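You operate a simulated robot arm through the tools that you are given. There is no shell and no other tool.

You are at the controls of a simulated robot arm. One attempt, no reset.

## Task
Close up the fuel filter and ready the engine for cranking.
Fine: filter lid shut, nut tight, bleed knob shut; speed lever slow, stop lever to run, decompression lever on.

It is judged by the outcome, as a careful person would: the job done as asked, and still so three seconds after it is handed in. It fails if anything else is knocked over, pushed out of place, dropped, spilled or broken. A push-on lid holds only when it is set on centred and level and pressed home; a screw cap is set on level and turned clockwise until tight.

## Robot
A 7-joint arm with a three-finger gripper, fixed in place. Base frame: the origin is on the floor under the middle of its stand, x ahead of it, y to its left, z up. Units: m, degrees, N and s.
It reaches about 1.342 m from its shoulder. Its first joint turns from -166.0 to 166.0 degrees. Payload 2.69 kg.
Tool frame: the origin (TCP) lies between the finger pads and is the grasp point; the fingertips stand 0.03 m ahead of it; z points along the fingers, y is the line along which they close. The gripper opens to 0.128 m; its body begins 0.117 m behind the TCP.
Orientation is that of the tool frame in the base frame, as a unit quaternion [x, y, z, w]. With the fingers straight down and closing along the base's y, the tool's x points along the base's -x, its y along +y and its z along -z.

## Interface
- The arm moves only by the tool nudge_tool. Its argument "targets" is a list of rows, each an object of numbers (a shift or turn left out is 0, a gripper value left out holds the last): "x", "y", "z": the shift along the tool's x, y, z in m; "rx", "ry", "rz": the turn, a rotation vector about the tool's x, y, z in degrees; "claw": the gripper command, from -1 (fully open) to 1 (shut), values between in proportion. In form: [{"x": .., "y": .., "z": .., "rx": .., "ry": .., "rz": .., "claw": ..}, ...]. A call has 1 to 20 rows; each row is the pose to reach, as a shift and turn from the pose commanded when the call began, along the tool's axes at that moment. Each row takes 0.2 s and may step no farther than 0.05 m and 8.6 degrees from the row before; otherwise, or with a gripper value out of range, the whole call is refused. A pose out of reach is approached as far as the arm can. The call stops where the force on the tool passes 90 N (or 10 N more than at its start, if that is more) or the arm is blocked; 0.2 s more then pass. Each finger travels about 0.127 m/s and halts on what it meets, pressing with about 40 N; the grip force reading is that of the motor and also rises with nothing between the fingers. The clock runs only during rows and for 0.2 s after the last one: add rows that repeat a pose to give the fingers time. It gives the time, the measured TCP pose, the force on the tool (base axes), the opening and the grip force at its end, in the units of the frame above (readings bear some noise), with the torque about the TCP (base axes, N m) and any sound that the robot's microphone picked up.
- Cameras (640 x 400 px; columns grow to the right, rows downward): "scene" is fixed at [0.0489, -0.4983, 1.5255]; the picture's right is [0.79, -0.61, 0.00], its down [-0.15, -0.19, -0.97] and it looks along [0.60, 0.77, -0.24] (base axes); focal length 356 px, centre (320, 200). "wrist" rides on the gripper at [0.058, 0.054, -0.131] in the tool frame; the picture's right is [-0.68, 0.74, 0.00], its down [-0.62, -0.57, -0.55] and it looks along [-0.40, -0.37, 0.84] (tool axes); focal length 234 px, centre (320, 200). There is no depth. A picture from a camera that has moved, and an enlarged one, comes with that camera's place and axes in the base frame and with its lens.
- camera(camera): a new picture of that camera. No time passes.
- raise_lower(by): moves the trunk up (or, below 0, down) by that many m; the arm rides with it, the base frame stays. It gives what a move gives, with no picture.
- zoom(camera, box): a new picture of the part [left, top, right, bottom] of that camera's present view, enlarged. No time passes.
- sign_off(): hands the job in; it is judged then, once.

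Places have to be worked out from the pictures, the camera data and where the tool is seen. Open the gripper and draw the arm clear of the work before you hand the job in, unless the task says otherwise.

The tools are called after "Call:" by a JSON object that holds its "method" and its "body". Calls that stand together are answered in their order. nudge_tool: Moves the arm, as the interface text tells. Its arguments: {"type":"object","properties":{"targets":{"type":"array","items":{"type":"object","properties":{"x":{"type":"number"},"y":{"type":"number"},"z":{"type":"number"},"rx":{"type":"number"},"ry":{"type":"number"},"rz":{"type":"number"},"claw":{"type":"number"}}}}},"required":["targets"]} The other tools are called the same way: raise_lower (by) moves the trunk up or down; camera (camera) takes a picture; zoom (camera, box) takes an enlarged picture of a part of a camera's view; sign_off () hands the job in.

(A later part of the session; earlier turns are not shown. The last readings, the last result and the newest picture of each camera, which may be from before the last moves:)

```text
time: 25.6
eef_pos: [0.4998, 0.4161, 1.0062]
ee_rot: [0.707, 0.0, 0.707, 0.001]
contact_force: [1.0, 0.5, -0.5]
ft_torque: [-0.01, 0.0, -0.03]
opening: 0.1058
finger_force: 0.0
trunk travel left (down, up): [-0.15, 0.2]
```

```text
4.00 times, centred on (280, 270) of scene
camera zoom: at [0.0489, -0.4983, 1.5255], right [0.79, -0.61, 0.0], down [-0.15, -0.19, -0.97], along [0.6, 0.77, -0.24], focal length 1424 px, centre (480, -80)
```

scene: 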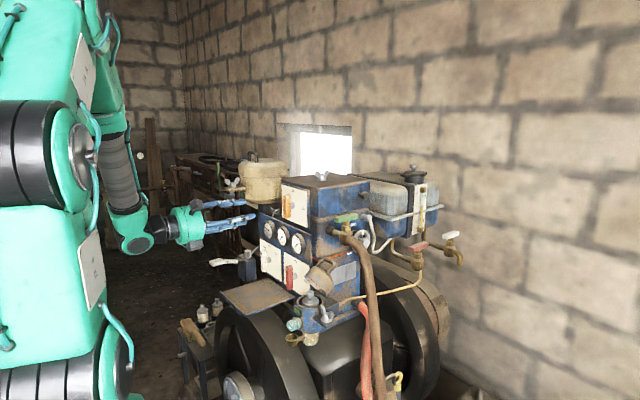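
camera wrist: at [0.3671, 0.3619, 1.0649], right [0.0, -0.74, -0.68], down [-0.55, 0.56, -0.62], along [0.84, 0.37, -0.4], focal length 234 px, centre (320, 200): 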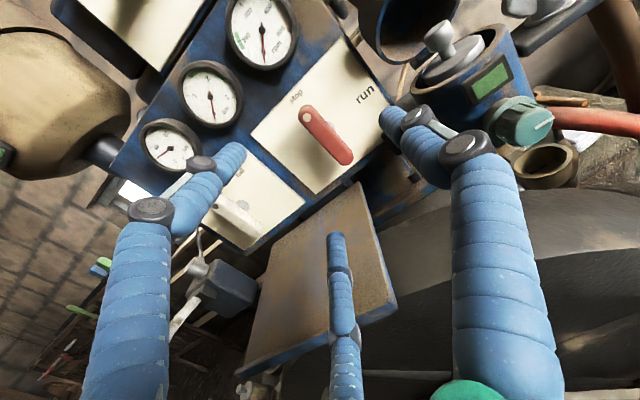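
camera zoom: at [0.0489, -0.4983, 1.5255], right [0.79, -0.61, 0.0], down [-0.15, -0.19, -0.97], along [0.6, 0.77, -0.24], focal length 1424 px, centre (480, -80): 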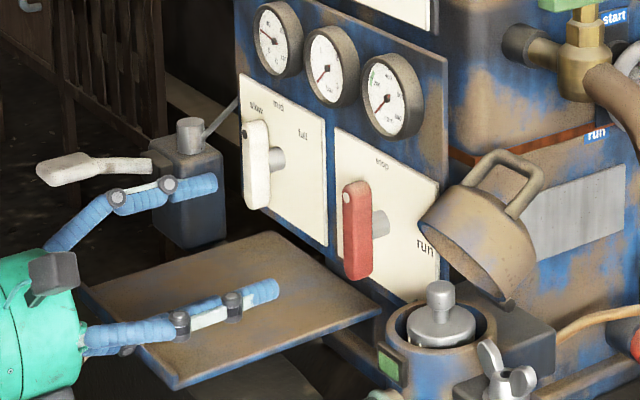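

Call:
{"method": "zoom", "body": {"camera": "wrist", "box": [240, 80, 440, 220]}}

Call:
{"method": "zoom", "body": {"camera": "wrist", "box": [380, 0, 600, 200]}}

```text
2.86 times, centred on (340, 150) of wrist
camera zoom: at [0.3671, 0.3619, 1.0649], right [0.0, -0.74, -0.68], down [-0.55, 0.56, -0.62], along [0.84, 0.37, -0.4], focal length 669 px, centre (263, 343)
```

zoom: 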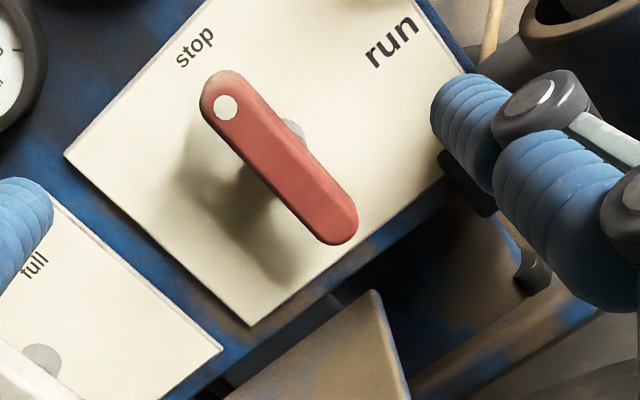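

```text
2.00 times, centred on (490, 100) of wrist
camera zoom: at [0.3671, 0.3619, 1.0649], right [0.0, -0.74, -0.68], down [-0.55, 0.56, -0.62], along [0.84, 0.37, -0.4], focal length 468 px, centre (-20, 400)
```

zoom: 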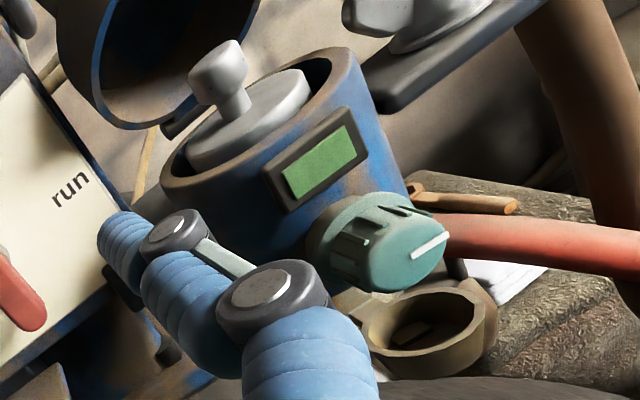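

Red lever pivot refines to (y 0.412, z 1.001), front face x ≈ 0.615. Twisting here would swing the gripper's lower box into the tray, so I'll instead push the lever's upper end around with closed fingertips; I close the gripper and look at its tip size.

Call:
{"method": "nudge_tool", "body": {"targets": [{"claw": 0.0}, {"claw": 1.0}, {"claw": 1.0}, {"claw": 1.0}]}}

Call:
{"method": "camera", "body": {"camera": "wrist"}}

Call:
{"method": "zoom", "body": {"camera": "scene", "box": [200, 220, 360, 320]}}

```text
time: 26.6
eef_pos: [0.4987, 0.4161, 1.0074]
ee_rot: [0.707, 0.0, 0.707, 0.0]
contact_force: [-0.2, 0.2, 0.9]
ft_torque: [0.0, 0.03, -0.04]
opening: 0.0017
finger_force: 32.0
trunk travel left (down, up): [-0.15, 0.2]
```

```text
taken
camera wrist: at [0.3671, 0.3616, 1.0651], right [0.0, -0.74, -0.68], down [-0.55, 0.57, -0.62], along [0.84, 0.37, -0.4], focal length 234 px, centre (320, 200)
```

wrist: 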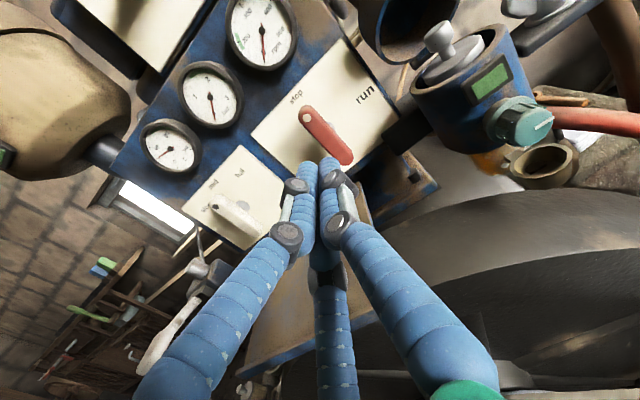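

```text
4.00 times, centred on (280, 270) of scene
camera zoom: at [0.0489, -0.4983, 1.5255], right [0.79, -0.61, 0.0], down [-0.15, -0.19, -0.97], along [0.6, 0.77, -0.24], focal length 1424 px, centre (480, -80)
```

zoom: 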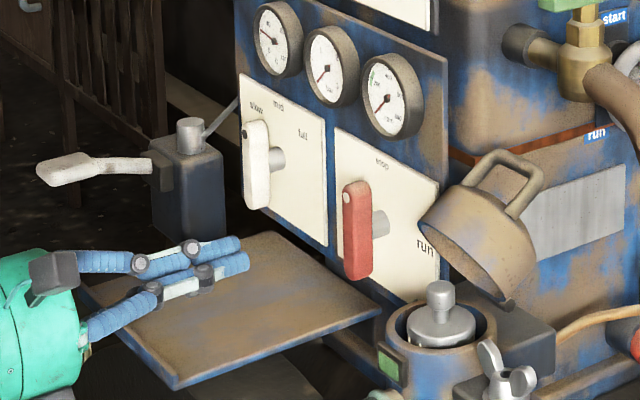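

Closed tip cluster is about 3 cm across. I move it in just left of the red lever's upper end.

Call:
{"method": "nudge_tool", "body": {"targets": [{"x": 0.012, "y": -0.017}, {"x": 0.025, "y": -0.0337, "z": 0.02}, {"x": 0.025, "y": -0.0337, "z": 0.05}, {"x": 0.025, "y": -0.0337, "z": 0.08}, {"x": 0.025, "y": -0.0337, "z": 0.103}]}}

Call:
{"method": "camera", "body": {"camera": "wrist"}}

Call:
{"method": "zoom", "body": {"camera": "scene", "box": [240, 220, 360, 300]}}

```text
time: 27.8
eef_pos: [0.6031, 0.4499, 1.0312]
ee_rot: [0.707, 0.001, 0.707, -0.001]
contact_force: [0.0, 0.2, -0.7]
ft_torque: [0.0, 0.0, -0.01]
opening: 0.002
finger_force: 31.3
trunk travel left (down, up): [-0.15, 0.2]
```

```text
taken
camera wrist: at [0.4718, 0.3958, 1.0891], right [0.0, -0.74, -0.68], down [-0.55, 0.57, -0.62], along [0.84, 0.37, -0.4], focal length 234 px, centre (320, 200)
```

wrist: 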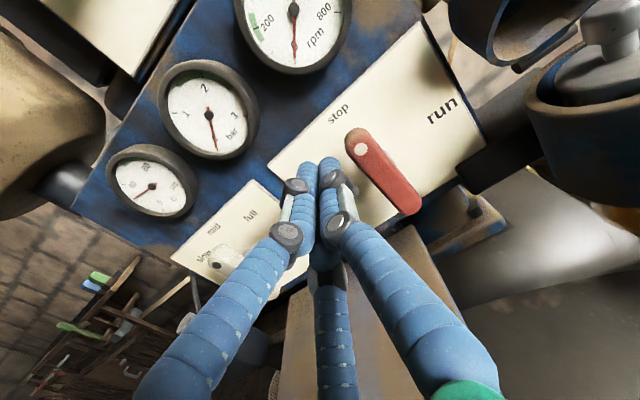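

```text
5.00 times, centred on (300, 260) of scene
camera zoom: at [0.0489, -0.4983, 1.5255], right [0.79, -0.61, 0.0], down [-0.15, -0.19, -0.97], along [0.6, 0.77, -0.24], focal length 1780 px, centre (420, -100)
```

zoom: 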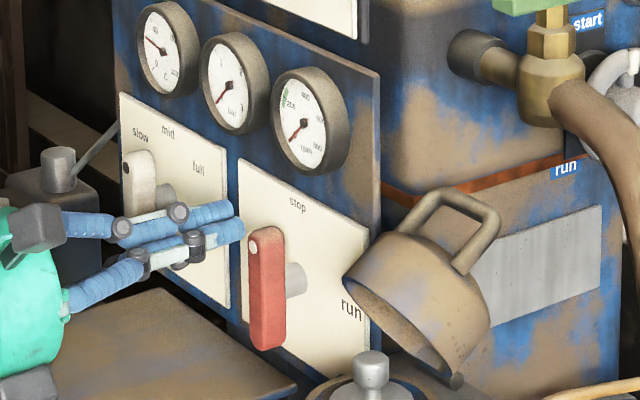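

The tips are left of the lever's top end with no contact. I sweep along the arc over the top to push the lever round toward "run".

Call:
{"method": "nudge_tool", "body": {"targets": [{"x": -0.001, "y": 0.009}, {"x": -0.002, "y": 0.016}, {"x": 0.0005, "y": 0.02}, {"x": 0.0025, "y": 0.0239}, {"x": 0.0037, "y": 0.0283}, {"x": 0.0047, "y": 0.0328}, {"x": 0.0049, "y": 0.0373}, {"x": 0.0047, "y": 0.0419}, {"x": 0.0037, "y": 0.0463}, {"x": 0.0022, "y": 0.0507}]}}

Call:
{"method": "camera", "body": {"camera": "wrist"}}

Call:
{"method": "zoom", "body": {"camera": "scene", "box": [240, 220, 360, 300]}}

```text
time: 30.0
eef_pos: [0.6027, 0.3967, 1.0332]
ee_rot: [0.707, 0.001, 0.707, 0.0]
contact_force: [0.1, -0.8, 0.9]
ft_torque: [0.0, 0.01, -0.01]
opening: 0.0019
finger_force: 31.4
trunk travel left (down, up): [-0.15, 0.2]
```

```text
taken
camera wrist: at [0.4706, 0.344, 1.0919], right [0.0, -0.74, -0.68], down [-0.55, 0.57, -0.62], along [0.84, 0.37, -0.4], focal length 234 px, centre (320, 200)
```

wrist: 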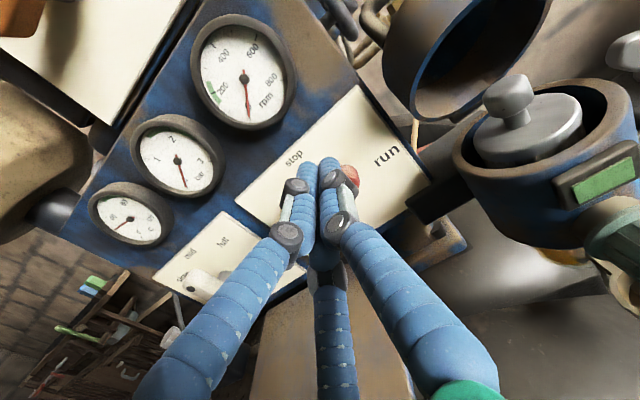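

```text
5.00 times, centred on (300, 260) of scene
camera zoom: at [0.0489, -0.4983, 1.5255], right [0.79, -0.61, 0.0], down [-0.15, -0.19, -0.97], along [0.6, 0.77, -0.24], focal length 1780 px, centre (420, -100)
```

zoom: 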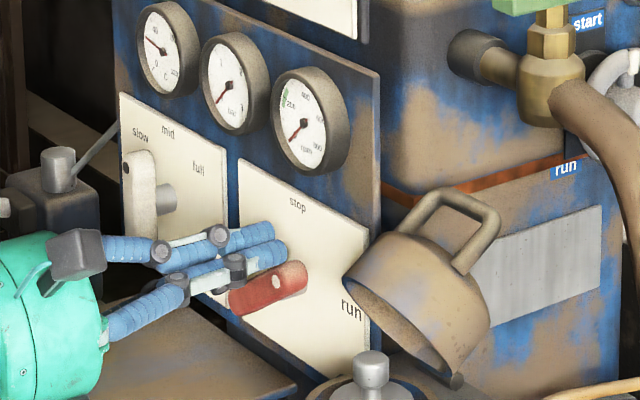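

The lever is at roughly 60° with only light force. I continue the arc down to and slightly past 90° to seat it at "run".

Call:
{"method": "nudge_tool", "body": {"targets": [{"x": -0.0022, "y": 0.0041}, {"x": -0.0047, "y": 0.0079}, {"x": -0.0078, "y": 0.0112}, {"x": -0.0112, "y": 0.0143}, {"x": -0.0137, "y": 0.016}, {"x": -0.0137, "y": 0.016}]}}

Call:
{"method": "camera", "body": {"camera": "wrist"}}

Call:
{"method": "zoom", "body": {"camera": "scene", "box": [240, 220, 360, 300]}}

```text
time: 31.4
eef_pos: [0.6017, 0.3825, 1.0207]
ee_rot: [0.706, 0.001, 0.708, -0.002]
contact_force: [0.9, 4.0, 9.3]
ft_torque: [0.11, -0.2, 0.12]
opening: 0.002
finger_force: 31.8
trunk travel left (down, up): [-0.15, 0.2]
```

```text
taken
camera wrist: at [0.4703, 0.3289, 1.079], right [0.0, -0.74, -0.68], down [-0.55, 0.57, -0.62], along [0.84, 0.37, -0.4], focal length 234 px, centre (320, 200)
```

wrist: 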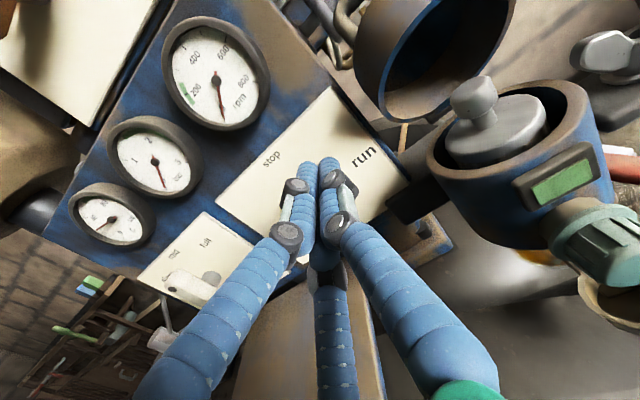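

```text
5.00 times, centred on (300, 260) of scene
camera zoom: at [0.0489, -0.4983, 1.5255], right [0.79, -0.61, 0.0], down [-0.15, -0.19, -0.97], along [0.6, 0.77, -0.24], focal length 1780 px, centre (420, -100)
```

zoom: 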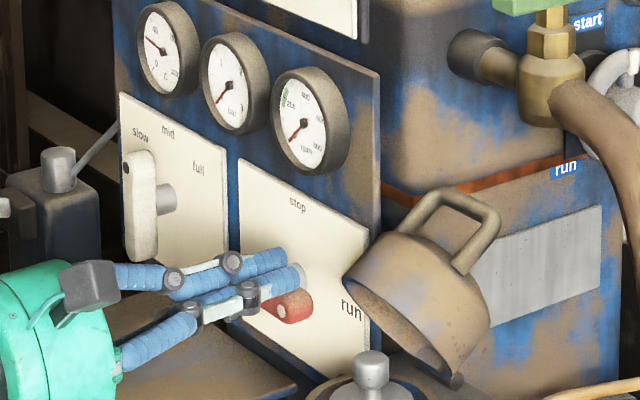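

About 9 N upward now, so it is probably at its stop. I lift off and back away to see the lever's final angle.

Call:
{"method": "nudge_tool", "body": {"targets": [{"x": 0.015}, {"x": 0.025, "z": -0.03}, {"x": 0.025, "z": -0.07}, {"x": 0.025, "z": -0.11}]}}

Call:
{"method": "camera", "body": {"camera": "wrist"}}

Call:
{"method": "zoom", "body": {"camera": "scene", "box": [240, 220, 360, 300]}}

```text
time: 32.4
eef_pos: [0.4914, 0.3828, 1.0452]
ee_rot: [0.707, 0.0, 0.707, 0.0]
contact_force: [0.8, -0.1, 0.0]
ft_torque: [-0.01, -0.01, 0.02]
opening: 0.002
finger_force: 31.5
trunk travel left (down, up): [-0.15, 0.2]
```

```text
taken
camera wrist: at [0.3601, 0.3287, 1.1039], right [0.0, -0.74, -0.68], down [-0.55, 0.57, -0.62], along [0.84, 0.37, -0.4], focal length 234 px, centre (320, 200)
```

wrist: 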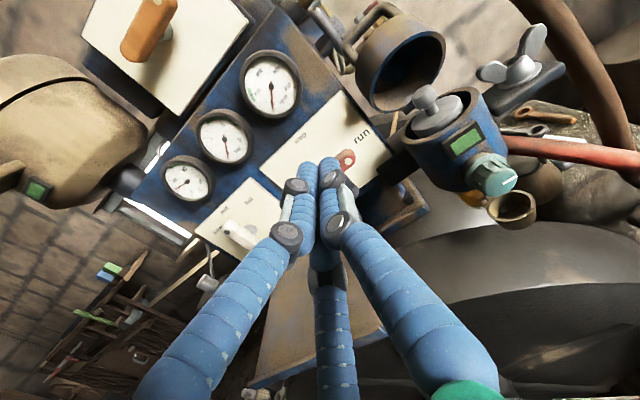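

```text
5.00 times, centred on (300, 260) of scene
camera zoom: at [0.0489, -0.4983, 1.5255], right [0.79, -0.61, 0.0], down [-0.15, -0.19, -0.97], along [0.6, 0.77, -0.24], focal length 1780 px, centre (420, -100)
```

zoom: 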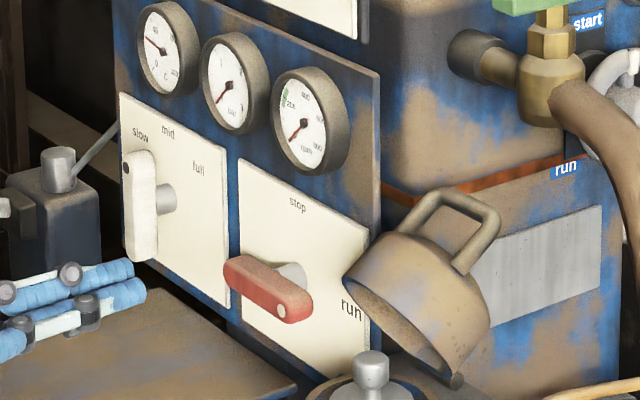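

Red lever's line is parallel to its panel edge with the dot toward "run". Next I move in front of the white speed lever to refine its position.

Call:
{"method": "nudge_tool", "body": {"targets": [{"x": -0.001, "y": -0.04}, {"x": -0.003, "y": -0.08}, {"x": -0.005, "y": -0.12}, {"x": -0.0055, "y": -0.1505}]}}

Call:
{"method": "camera", "body": {"camera": "wrist"}}

Call:
{"method": "zoom", "body": {"camera": "wrist", "box": [260, 90, 420, 190]}}

Call:
{"method": "zoom", "body": {"camera": "scene", "box": [220, 220, 340, 300]}}

```text
time: 33.4
eef_pos: [0.4913, 0.531, 1.0409]
ee_rot: [0.707, 0.001, 0.707, 0.0]
contact_force: [0.3, -0.2, -0.2]
ft_torque: [0.0, 0.03, 0.02]
opening: 0.0021
finger_force: 31.2
trunk travel left (down, up): [-0.15, 0.2]
```

```text
taken
camera wrist: at [0.3588, 0.4772, 1.0993], right [0.0, -0.74, -0.68], down [-0.55, 0.56, -0.62], along [0.84, 0.37, -0.4], focal length 234 px, centre (320, 200)
```

wrist: 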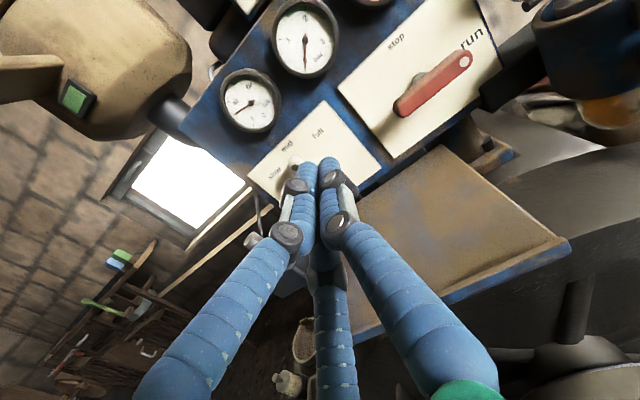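

```text
4.00 times, centred on (340, 140) of wrist
camera zoom: at [0.3588, 0.4772, 1.0993], right [0.0, -0.74, -0.68], down [-0.55, 0.56, -0.62], along [0.84, 0.37, -0.4], focal length 937 px, centre (240, 440)
```

zoom: 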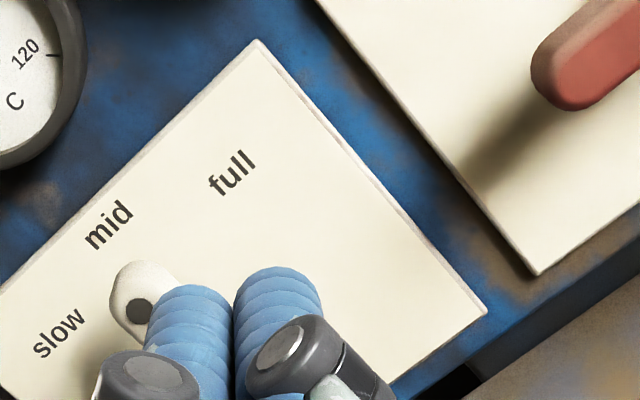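

```text
5.00 times, centred on (280, 260) of scene
camera zoom: at [0.0489, -0.4983, 1.5255], right [0.79, -0.61, 0.0], down [-0.15, -0.19, -0.97], along [0.6, 0.77, -0.24], focal length 1780 px, centre (520, -100)
```

zoom: 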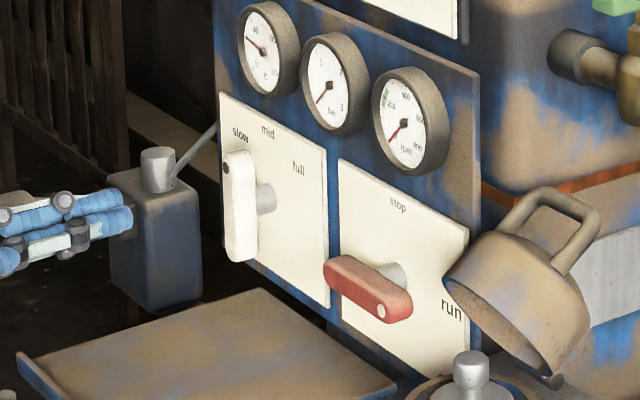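

White lever dot refines to (0.614, 0.581, 1.031), pivot (0.581, 1.002); "slow" lies about 50° left of vertical. I move the closed tips in on the right side of its upper end.

Call:
{"method": "nudge_tool", "body": {"targets": [{"x": -0.005, "y": -0.008, "z": 0.03}, {"x": -0.009, "y": -0.0142, "z": 0.06}, {"x": -0.009, "y": -0.0142, "z": 0.09}, {"x": -0.009, "y": -0.0142, "z": 0.1095}]}}

Call:
{"method": "camera", "body": {"camera": "wrist"}}

Call:
{"method": "zoom", "body": {"camera": "scene", "box": [220, 220, 340, 300]}}

```text
time: 34.4
eef_pos: [0.6004, 0.5465, 1.0301]
ee_rot: [0.707, 0.001, 0.707, 0.0]
contact_force: [0.0, 0.3, -0.4]
ft_torque: [-0.01, 0.01, 0.02]
opening: 0.002
finger_force: 31.5
trunk travel left (down, up): [-0.15, 0.2]
```

```text
taken
camera wrist: at [0.4691, 0.4921, 1.0894], right [0.0, -0.74, -0.68], down [-0.55, 0.56, -0.62], along [0.84, 0.37, -0.4], focal length 234 px, centre (320, 200)
```

wrist: 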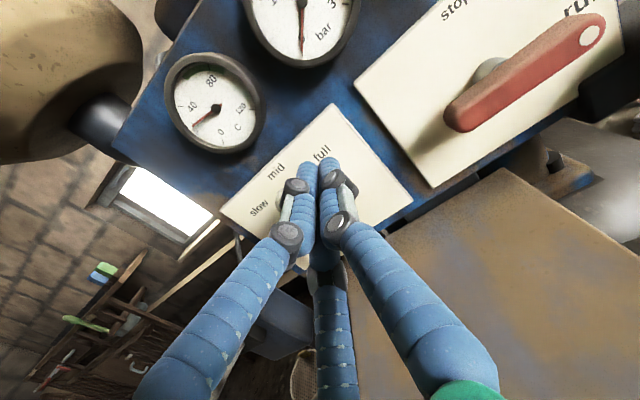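

```text
5.00 times, centred on (280, 260) of scene
camera zoom: at [0.0489, -0.4983, 1.5255], right [0.79, -0.61, 0.0], down [-0.15, -0.19, -0.97], along [0.6, 0.77, -0.24], focal length 1780 px, centre (520, -100)
```

zoom: 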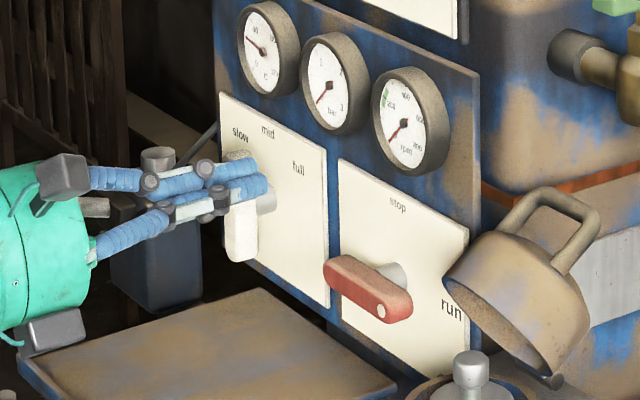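

The tips are beside the lever with no force. I sweep left along the arc to about 40° first.

Call:
{"method": "nudge_tool", "body": {"targets": [{"y": -0.007}, {"y": -0.0125}, {"x": 0.0018, "y": -0.0151}, {"x": 0.0033, "y": -0.0177}, {"x": 0.0046, "y": -0.0205}, {"x": 0.0057, "y": -0.0234}, {"x": 0.0064, "y": -0.0264}, {"x": 0.007, "y": -0.0294}, {"x": 0.0073, "y": -0.0355}]}}

Call:
{"method": "zoom", "body": {"camera": "scene", "box": [220, 220, 340, 300]}}

Call:
{"method": "camera", "body": {"camera": "wrist"}}

```text
time: 36.4
eef_pos: [0.603, 0.5831, 1.0381]
ee_rot: [0.707, -0.001, 0.707, 0.0]
contact_force: [0.3, 0.3, -0.3]
ft_torque: [0.0, -0.02, 0.04]
opening: 0.0023
finger_force: 31.2
trunk travel left (down, up): [-0.15, 0.2]
```

```text
5.00 times, centred on (280, 260) of scene
camera zoom: at [0.0489, -0.4983, 1.5255], right [0.79, -0.61, 0.0], down [-0.15, -0.19, -0.97], along [0.6, 0.77, -0.24], focal length 1780 px, centre (520, -100)
```

zoom: 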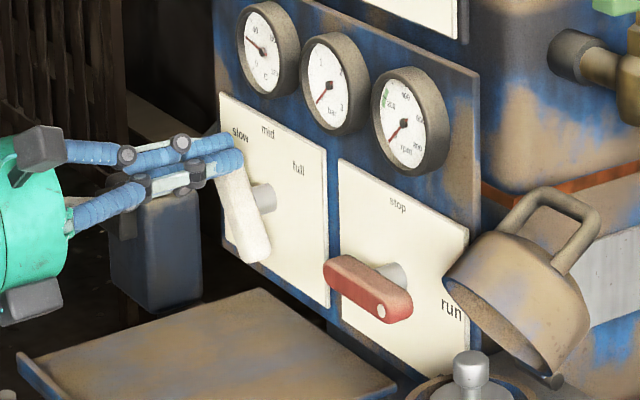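

```text
taken
camera wrist: at [0.4706, 0.5292, 1.0962], right [0.0, -0.74, -0.68], down [-0.55, 0.57, -0.62], along [0.84, 0.37, -0.4], focal length 234 px, centre (320, 200)
```

wrist: 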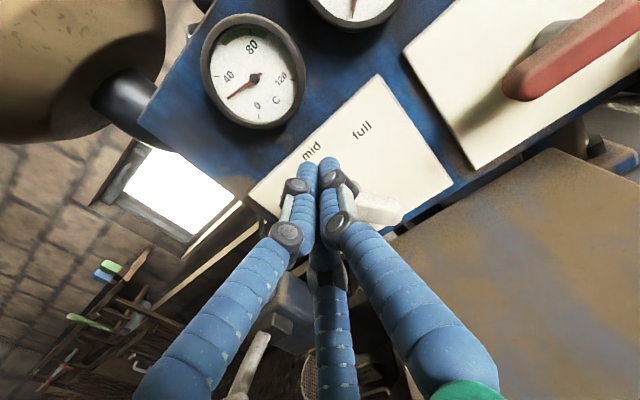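

The lever is now turned about 35–40°. I continue gently to about 54°.

Call:
{"method": "nudge_tool", "body": {"targets": [{"x": -0.0003, "y": -0.0031}, {"x": -0.0008, "y": -0.0061}, {"x": -0.0015, "y": -0.0085}, {"x": -0.0015, "y": -0.0085}]}}

Call:
{"method": "zoom", "body": {"camera": "scene", "box": [220, 220, 340, 300]}}

Call:
{"method": "camera", "body": {"camera": "wrist"}}

```text
time: 37.4
eef_pos: [0.6027, 0.5905, 1.0372]
ee_rot: [0.707, 0.0, 0.707, 0.0]
contact_force: [1.4, -13.7, 5.7]
ft_torque: [-0.14, -0.11, -0.33]
opening: 0.0019
finger_force: 31.4
trunk travel left (down, up): [-0.15, 0.2]
```

```text
5.00 times, centred on (280, 260) of scene
camera zoom: at [0.0489, -0.4983, 1.5255], right [0.79, -0.61, 0.0], down [-0.15, -0.19, -0.97], along [0.6, 0.77, -0.24], focal length 1780 px, centre (520, -100)
```

zoom: 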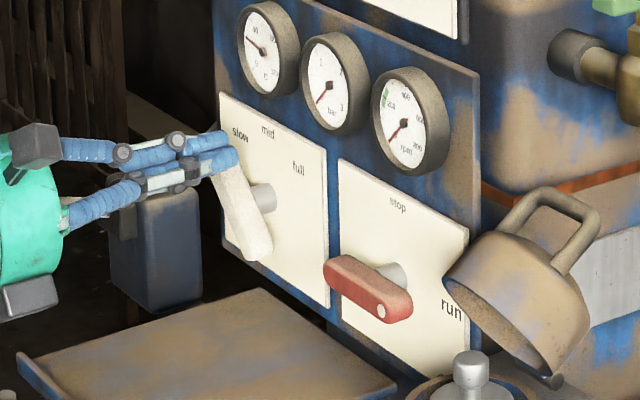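

```text
taken
camera wrist: at [0.4702, 0.5362, 1.0958], right [0.0, -0.74, -0.68], down [-0.55, 0.57, -0.62], along [0.84, 0.37, -0.4], focal length 234 px, centre (320, 200)
```

wrist: 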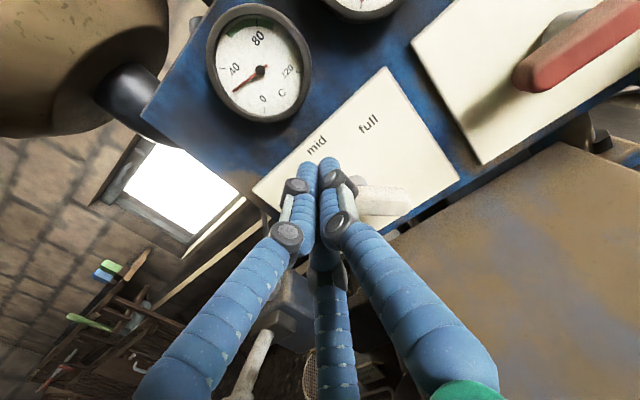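

A reaction of about 15 N shows the lever has met its stop. I move the tips off it and back away to check.

Call:
{"method": "nudge_tool", "body": {"targets": [{"x": 0.005, "y": 0.012}, {"x": 0.01, "y": 0.015, "z": -0.03}, {"x": 0.02, "y": 0.015, "z": -0.07}, {"x": 0.03, "y": 0.015, "z": -0.12}]}}

Call:
{"method": "zoom", "body": {"camera": "scene", "box": [220, 220, 340, 300]}}

Call:
{"method": "camera", "body": {"camera": "wrist"}}

```text
refused: row 4 steps farther than a row can; nothing moved
```

```text
5.00 times, centred on (280, 260) of scene
camera zoom: at [0.0489, -0.4983, 1.5255], right [0.79, -0.61, 0.0], down [-0.15, -0.19, -0.97], along [0.6, 0.77, -0.24], focal length 1780 px, centre (520, -100)
```

zoom: 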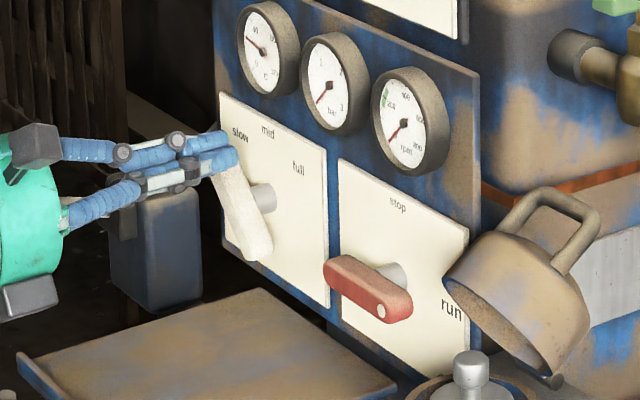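

```text
taken
camera wrist: at [0.4702, 0.5362, 1.0958], right [0.0, -0.74, -0.68], down [-0.55, 0.57, -0.62], along [0.84, 0.37, -0.4], focal length 234 px, centre (320, 200)
```

wrist: 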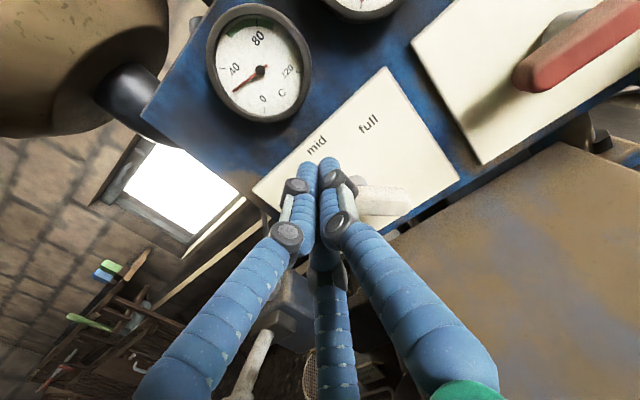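

The last row stepped too far and was refused; nothing moved. I repeat the retreat with smaller steps.

Call:
{"method": "nudge_tool", "body": {"targets": [{"x": 0.003, "y": 0.012}, {"x": 0.006, "y": 0.015, "z": -0.03}, {"x": 0.01, "y": 0.015, "z": -0.07}, {"x": 0.02, "y": 0.015, "z": -0.11}]}}

Call:
{"method": "zoom", "body": {"camera": "scene", "box": [220, 220, 340, 300]}}

Call:
{"method": "camera", "body": {"camera": "wrist"}}

```text
time: 38.4
eef_pos: [0.4899, 0.5776, 1.0558]
ee_rot: [0.707, 0.0, 0.707, 0.0]
contact_force: [1.0, 0.4, -1.2]
ft_torque: [0.01, -0.01, -0.03]
opening: 0.0021
finger_force: 31.8
trunk travel left (down, up): [-0.15, 0.2]
```

```text
5.00 times, centred on (280, 260) of scene
camera zoom: at [0.0489, -0.4983, 1.5255], right [0.79, -0.61, 0.0], down [-0.15, -0.19, -0.97], along [0.6, 0.77, -0.24], focal length 1780 px, centre (520, -100)
```

zoom: 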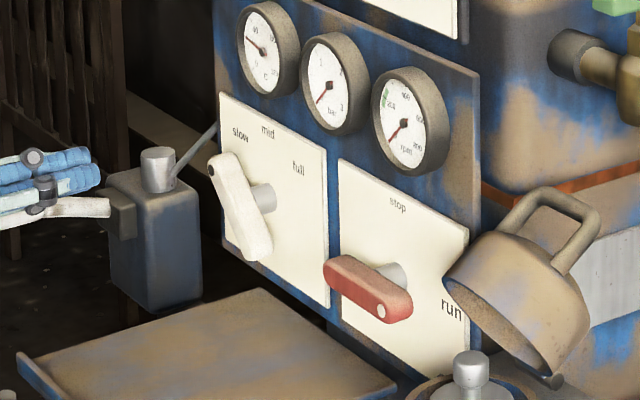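

```text
taken
camera wrist: at [0.3583, 0.5236, 1.1147], right [0.0, -0.74, -0.68], down [-0.55, 0.56, -0.62], along [0.84, 0.37, -0.4], focal length 234 px, centre (320, 200)
```

wrist: 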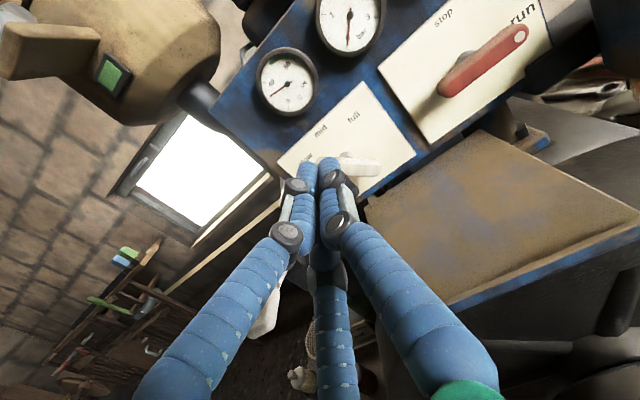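

The white lever's dot measures 49° left of vertical, i.e. at "slow". Now I move over toward the filter's front, staying well back, to examine the bleed knob and its surroundings.

Call:
{"method": "nudge_tool", "body": {"targets": [{"y": 0.02, "z": -0.04}, {"y": 0.06, "z": -0.06}, {"y": 0.105, "z": -0.08}, {"y": 0.15, "z": -0.09}, {"y": 0.195, "z": -0.09}, {"y": 0.24, "z": -0.09}, {"y": 0.285, "z": -0.09}, {"y": 0.3, "z": -0.09}]}}

Call:
{"method": "camera", "body": {"camera": "wrist"}}

Call:
{"method": "zoom", "body": {"camera": "wrist", "box": [330, 40, 510, 180]}}

Call:
{"method": "camera", "body": {"camera": "scene"}}

```text
time: 40.2
eef_pos: [0.4018, 0.2753, 1.0557]
ee_rot: [0.707, 0.0, 0.707, 0.0]
contact_force: [0.2, -0.1, 0.4]
ft_torque: [0.03, 0.0, 0.04]
opening: 0.0021
finger_force: 31.5
trunk travel left (down, up): [-0.15, 0.2]
```

```text
taken
camera wrist: at [0.2704, 0.2209, 1.1139], right [0.0, -0.74, -0.68], down [-0.55, 0.57, -0.62], along [0.84, 0.37, -0.4], focal length 234 px, centre (320, 200)
```

wrist: 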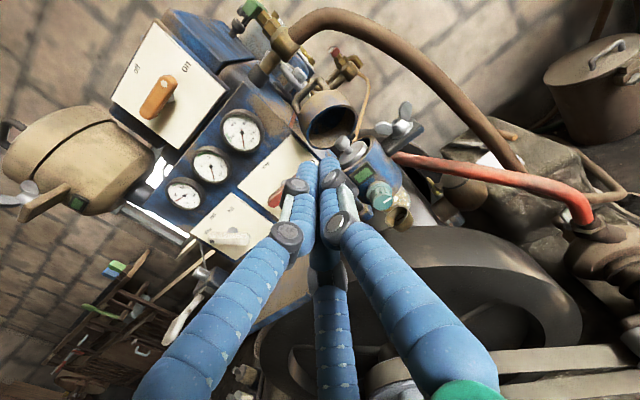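

```text
2.86 times, centred on (420, 110) of wrist
camera zoom: at [0.2704, 0.2209, 1.1139], right [0.0, -0.74, -0.68], down [-0.55, 0.57, -0.62], along [0.84, 0.37, -0.4], focal length 669 px, centre (34, 457)
```

zoom: 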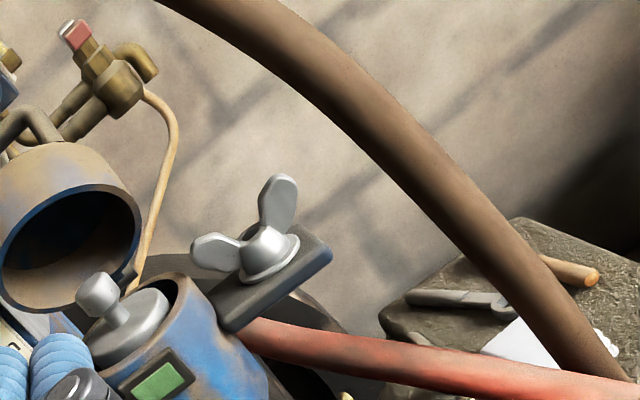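

```text
taken
```

scene: 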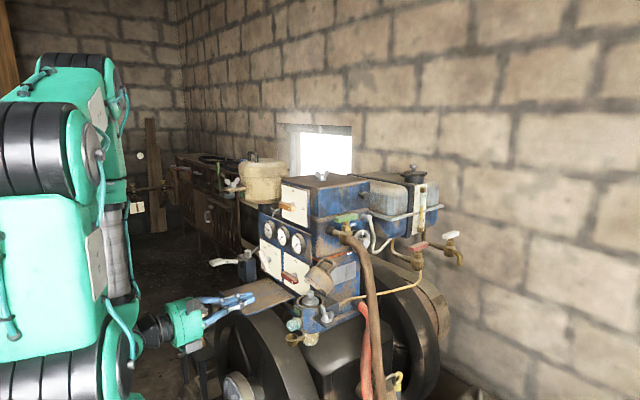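

Call:
{"method": "zoom", "body": {"camera": "wrist", "box": [330, 140, 600, 340]}}

Call:
{"method": "zoom", "body": {"camera": "scene", "box": [210, 280, 350, 400]}}

```text
2.00 times, centred on (465, 240) of wrist
camera zoom: at [0.2704, 0.2209, 1.1139], right [0.0, -0.74, -0.68], down [-0.55, 0.57, -0.62], along [0.84, 0.37, -0.4], focal length 468 px, centre (30, 120)
```

zoom: 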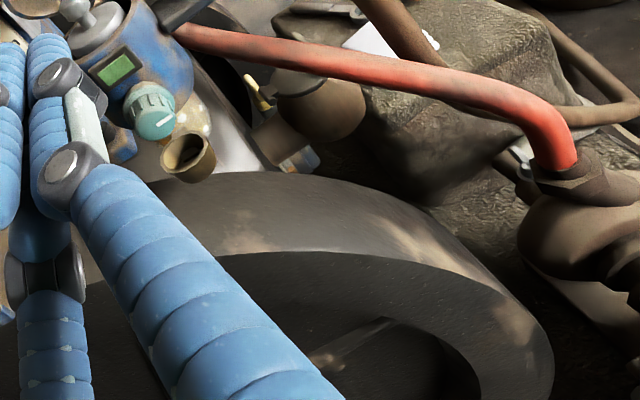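

```text
3.33 times, centred on (280, 340) of scene
camera zoom: at [0.0489, -0.4983, 1.5255], right [0.79, -0.61, 0.0], down [-0.15, -0.19, -0.97], along [0.6, 0.77, -0.24], focal length 1187 px, centre (453, -267)
```

zoom: 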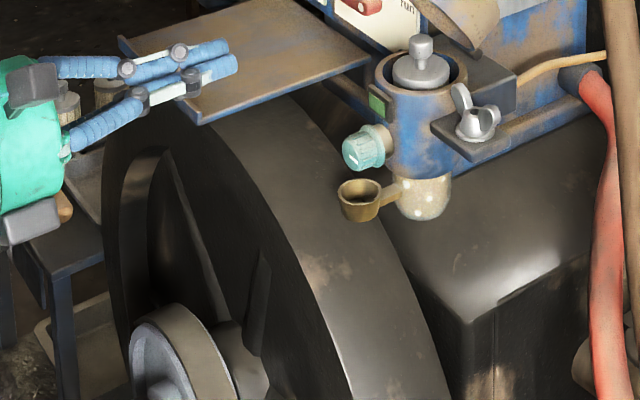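

The wheel rim near the knob is at z≈0.82 with its front at x≈0.49, so the gripper body stays clear in front of it. The bleed knob face is at (0.539, 0.2765, 0.926); I lower in front of it with the gripper opened to about 57 mm.

Call:
{"method": "nudge_tool", "body": {"targets": [{"x": -0.03, "claw": 0.1}, {"x": -0.06}, {"x": -0.09}, {"x": -0.12}, {"x": -0.1298, "y": -0.0008}, {"x": -0.1298, "y": -0.0008, "z": 0.03}]}}

Call:
{"method": "camera", "body": {"camera": "wrist"}}

Call:
{"method": "zoom", "body": {"camera": "wrist", "box": [240, 60, 440, 220]}}

Call:
{"method": "zoom", "body": {"camera": "scene", "box": [210, 270, 370, 380]}}

```text
time: 41.6
eef_pos: [0.4327, 0.2765, 0.9275]
ee_rot: [0.707, 0.0, 0.708, -0.001]
contact_force: [-0.8, 0.0, -0.4]
ft_torque: [-0.02, 0.02, -0.03]
opening: 0.0578
finger_force: 0.0
trunk travel left (down, up): [-0.15, 0.2]
```

```text
taken
camera wrist: at [0.2999, 0.2224, 0.9866], right [0.0, -0.74, -0.68], down [-0.55, 0.57, -0.62], along [0.84, 0.37, -0.4], focal length 234 px, centre (320, 200)
```

wrist: 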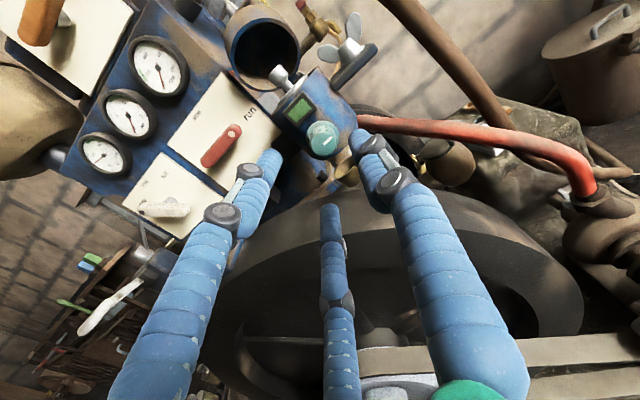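

```text
2.50 times, centred on (340, 140) of wrist
camera zoom: at [0.2999, 0.2224, 0.9866], right [0.0, -0.74, -0.68], down [-0.55, 0.57, -0.62], along [0.84, 0.37, -0.4], focal length 585 px, centre (270, 350)
```

zoom: 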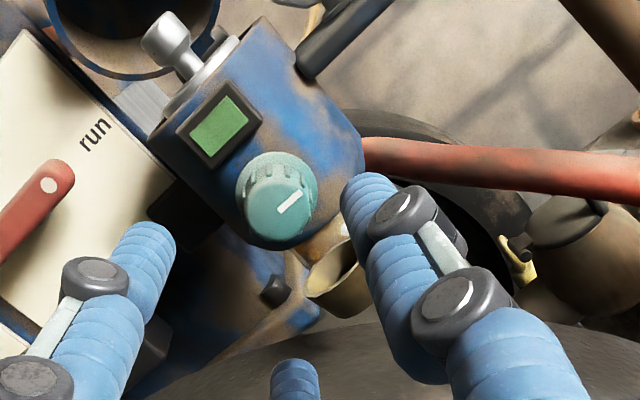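

```text
3.64 times, centred on (290, 325) of scene
camera zoom: at [0.0489, -0.4983, 1.5255], right [0.79, -0.61, 0.0], down [-0.15, -0.19, -0.97], along [0.6, 0.77, -0.24], focal length 1295 px, centre (429, -254)
```

zoom: 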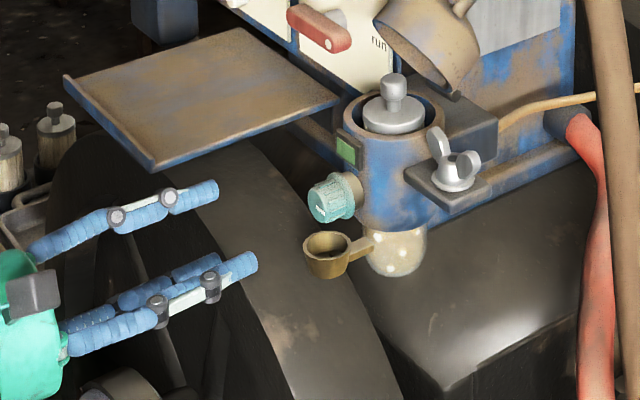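

Knob axis refines to (y 0.2766, z 0.922), its white mark pointing right at about 3 o'clock. I advance so the fingertips surround it without reaching the green window behind (x ≈ 0.564).

Call:
{"method": "nudge_tool", "body": {"targets": [{"x": -0.003, "z": 0.03}, {"x": -0.004, "z": 0.055}, {"x": -0.004, "z": 0.075}, {"x": -0.004, "z": 0.0905}]}}

Call:
{"method": "camera", "body": {"camera": "wrist"}}

Call:
{"method": "zoom", "body": {"camera": "scene", "box": [210, 270, 370, 380]}}

```text
time: 42.6
eef_pos: [0.5225, 0.276, 0.9229]
ee_rot: [0.707, 0.0, 0.707, 0.0]
contact_force: [0.3, -0.5, -0.1]
ft_torque: [0.0, -0.01, 0.0]
opening: 0.0575
finger_force: 0.1
trunk travel left (down, up): [-0.15, 0.2]
```

```text
taken
camera wrist: at [0.3906, 0.2219, 0.9814], right [0.0, -0.74, -0.68], down [-0.55, 0.57, -0.62], along [0.84, 0.37, -0.4], focal length 234 px, centre (320, 200)
```

wrist: 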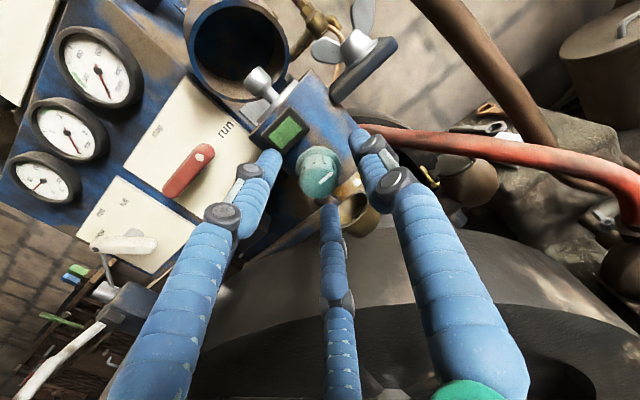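

```text
3.64 times, centred on (290, 325) of scene
camera zoom: at [0.0489, -0.4983, 1.5255], right [0.79, -0.61, 0.0], down [-0.15, -0.19, -0.97], along [0.6, 0.77, -0.24], focal length 1295 px, centre (429, -254)
```

zoom: 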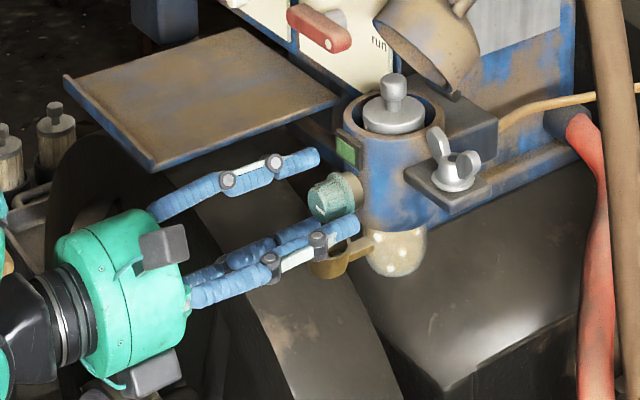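

The fingers surround the knob with no contact. I close onto it.

Call:
{"method": "nudge_tool", "body": {"targets": [{"claw": 0.6}, {"claw": 1.0}, {"claw": 1.0}]}}

Call:
{"method": "camera", "body": {"camera": "wrist"}}

```text
time: 43.4
eef_pos: [0.5233, 0.2769, 0.9201]
ee_rot: [0.708, 0.001, 0.706, 0.0]
contact_force: [1.1, 20.8, -40.1]
ft_torque: [-0.15, 1.09, 1.05]
opening: 0.0302
finger_force: 39.9
trunk travel left (down, up): [-0.15, 0.2]
```

```text
taken
camera wrist: at [0.3911, 0.2234, 0.9795], right [0.0, -0.74, -0.67], down [-0.55, 0.56, -0.61], along [0.83, 0.37, -0.41], focal length 234 px, centre (320, 200)
```

wrist: 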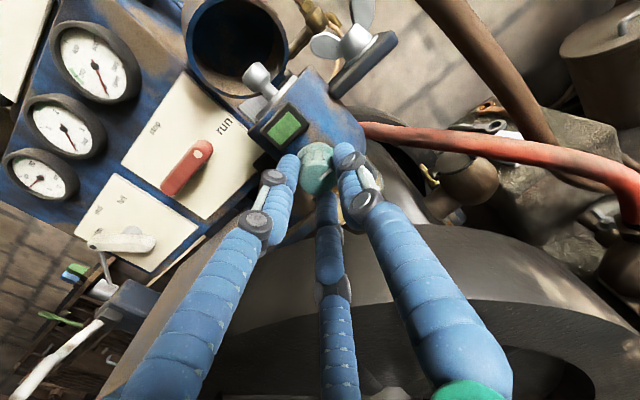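

Gripped at 30 mm, with an offset load of (21, -40) N because the axis is slightly lower and to +y. I shift the command a little to centre it.

Call:
{"method": "nudge_tool", "body": {"targets": [{"x": -0.0015, "y": -0.001}, {"x": -0.003, "y": -0.002}, {"x": -0.003, "y": -0.002}]}}

```text
time: 44.2
eef_pos: [0.5223, 0.2765, 0.92]
ee_rot: [0.707, 0.0, 0.707, 0.001]
contact_force: [-6.6, 0.2, -15.5]
ft_torque: [-0.12, 0.44, -0.3]
opening: 0.0301
finger_force: 39.6
trunk travel left (down, up): [-0.15, 0.2]
```

Centred well (residual -15 N in z). Now I turn clockwise 34° while watching torque.

Call:
{"method": "nudge_tool", "body": {"targets": [{"x": -0.0015, "rz": 8.5}, {"x": -0.0015, "rz": 17}, {"x": -0.0015, "rz": 25.5}, {"x": -0.0015, "rz": 34}]}}

Call:
{"method": "zoom", "body": {"camera": "wrist", "box": [240, 60, 440, 220]}}

```text
time: 45.2
eef_pos: [0.5233, 0.2804, 0.9203]
ee_rot: [0.675, -0.207, 0.677, -0.209]
contact_force: [1.7, 11.2, 11.3]
ft_torque: [-0.23, -0.29, 0.42]
opening: 0.0283
finger_force: 44.5
trunk travel left (down, up): [-0.15, 0.2]
```

```text
2.50 times, centred on (340, 140) of wrist
camera zoom: at [0.3911, 0.2024, 0.9376], right [0.0, -0.23, -0.97], down [-0.55, 0.81, -0.19], along [0.84, 0.53, -0.12], focal length 585 px, centre (270, 350)
```

zoom: 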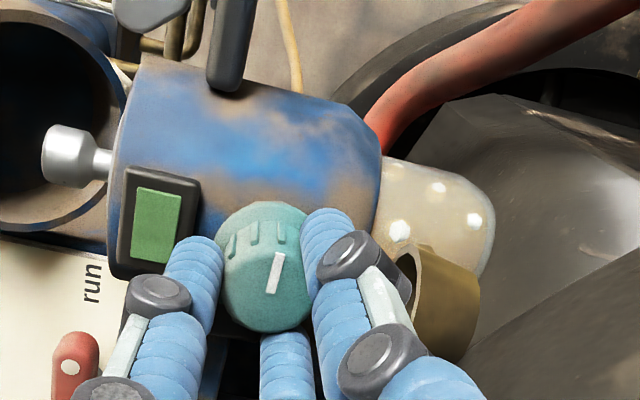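

The white mark still points right: the knob did not turn, the fingers slipped on its front edge (torque only ~0.2 N m). I open, roll to keep fingers away from the window above, and go deeper for a better bite.

Call:
{"method": "nudge_tool", "body": {"targets": [{"claw": 0.15}, {"claw": 0.15, "rz": 8.5}, {"rz": 17}, {"rz": 26}, {"rz": 26, "z": 0.005}, {"rz": 26, "z": 0.009}]}}

Call:
{"method": "camera", "body": {"camera": "wrist"}}

Call:
{"method": "zoom", "body": {"camera": "wrist", "box": [240, 80, 440, 240]}}

```text
refused: row 4 steps farther than a row can; nothing moved
```

```text
taken
camera wrist: at [0.3911, 0.2024, 0.9376], right [0.0, -0.23, -0.97], down [-0.55, 0.81, -0.19], along [0.84, 0.53, -0.12], focal length 234 px, centre (320, 200)
```

wrist: 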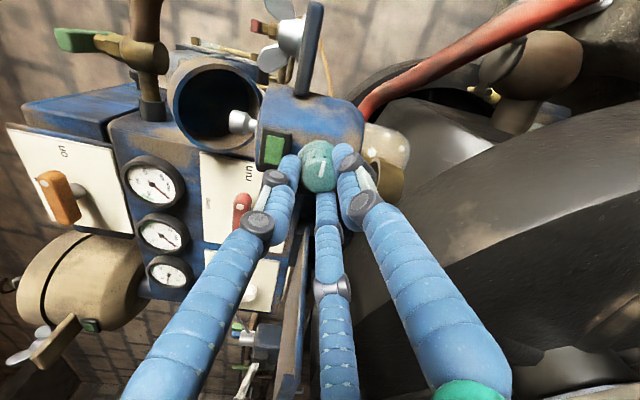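

```text
2.50 times, centred on (340, 160) of wrist
camera zoom: at [0.3911, 0.2024, 0.9376], right [0.0, -0.23, -0.97], down [-0.55, 0.81, -0.19], along [0.84, 0.53, -0.12], focal length 585 px, centre (270, 300)
```

zoom: 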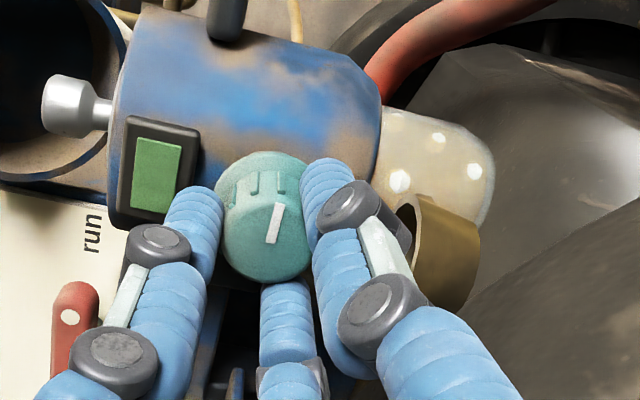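

One row exceeded the turn limit and nothing moved. I redo it in smaller turns.

Call:
{"method": "nudge_tool", "body": {"targets": [{"claw": 0.15}, {"rz": 8.5, "claw": 0.15}, {"rz": 17}, {"rz": 25}, {"rz": 26, "z": 0.004}, {"rz": 26, "z": 0.008}]}}

Call:
{"method": "zoom", "body": {"camera": "wrist", "box": [240, 80, 440, 240]}}

Call:
{"method": "zoom", "body": {"camera": "scene", "box": [260, 270, 360, 350]}}

```text
time: 46.6
eef_pos: [0.5299, 0.2804, 0.9185]
ee_rot: [0.612, -0.354, 0.613, -0.353]
contact_force: [0.2, 0.5, 0.8]
ft_torque: [-0.01, 0.02, -0.02]
opening: 0.0543
finger_force: 0.0
trunk travel left (down, up): [-0.15, 0.2]
```

```text
2.50 times, centred on (340, 160) of wrist
camera zoom: at [0.3988, 0.2014, 0.9007], right [0.0, 0.22, -0.98], down [-0.55, 0.82, 0.18], along [0.84, 0.54, 0.12], focal length 585 px, centre (270, 300)
```

zoom: 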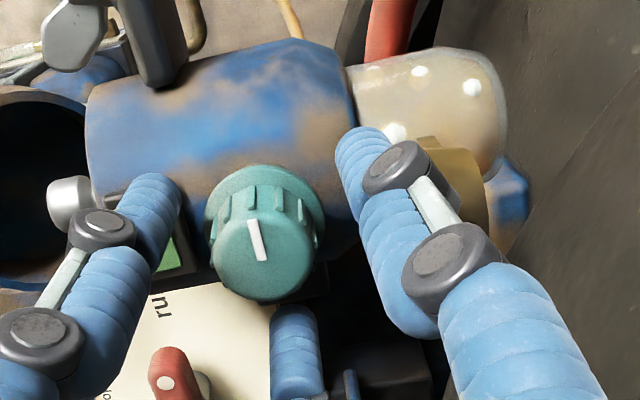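

```text
5.00 times, centred on (310, 310) of scene
camera zoom: at [0.0489, -0.4983, 1.5255], right [0.79, -0.61, 0.0], down [-0.15, -0.19, -0.97], along [0.6, 0.77, -0.24], focal length 1780 px, centre (370, -350)
```

zoom: 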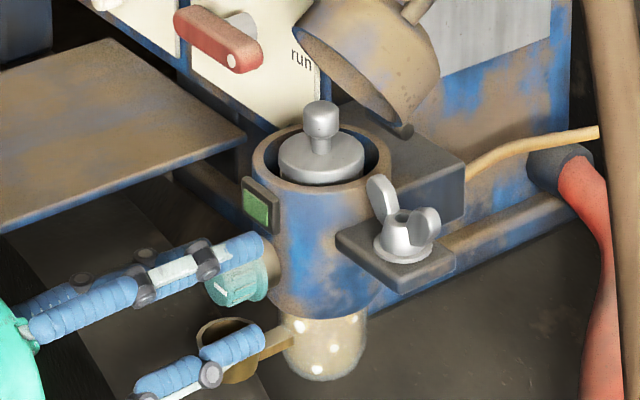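

The mark still points right, and the knob sits slightly up and to -y of the TCP. I recentre by about 4 mm and close the fingers at this deeper position.

Call:
{"method": "nudge_tool", "body": {"targets": [{"x": 0.0037, "y": -0.0013}, {"x": 0.0037, "y": -0.0013, "claw": 0.6}, {"x": 0.0037, "y": -0.0013, "claw": 1.0}, {"x": 0.0037, "y": -0.0013, "claw": 1.0}]}}

Call:
{"method": "zoom", "body": {"camera": "wrist", "box": [240, 80, 440, 240]}}

```text
time: 47.6
eef_pos: [0.5315, 0.2789, 0.9219]
ee_rot: [0.613, -0.352, 0.612, -0.355]
contact_force: [-3.7, 34.2, -8.3]
ft_torque: [-0.12, 0.6, 1.33]
opening: 0.0295
finger_force: 44.9
trunk travel left (down, up): [-0.15, 0.2]
```

```text
2.50 times, centred on (340, 160) of wrist
camera zoom: at [0.3999, 0.2012, 0.9038], right [0.0, 0.22, -0.98], down [-0.55, 0.81, 0.18], along [0.83, 0.54, 0.12], focal length 585 px, centre (270, 300)
```

zoom: 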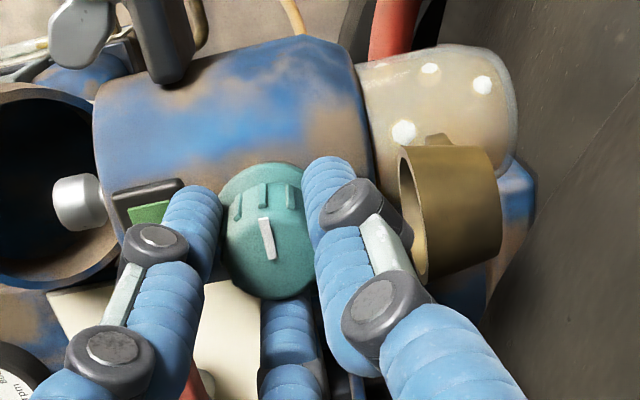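

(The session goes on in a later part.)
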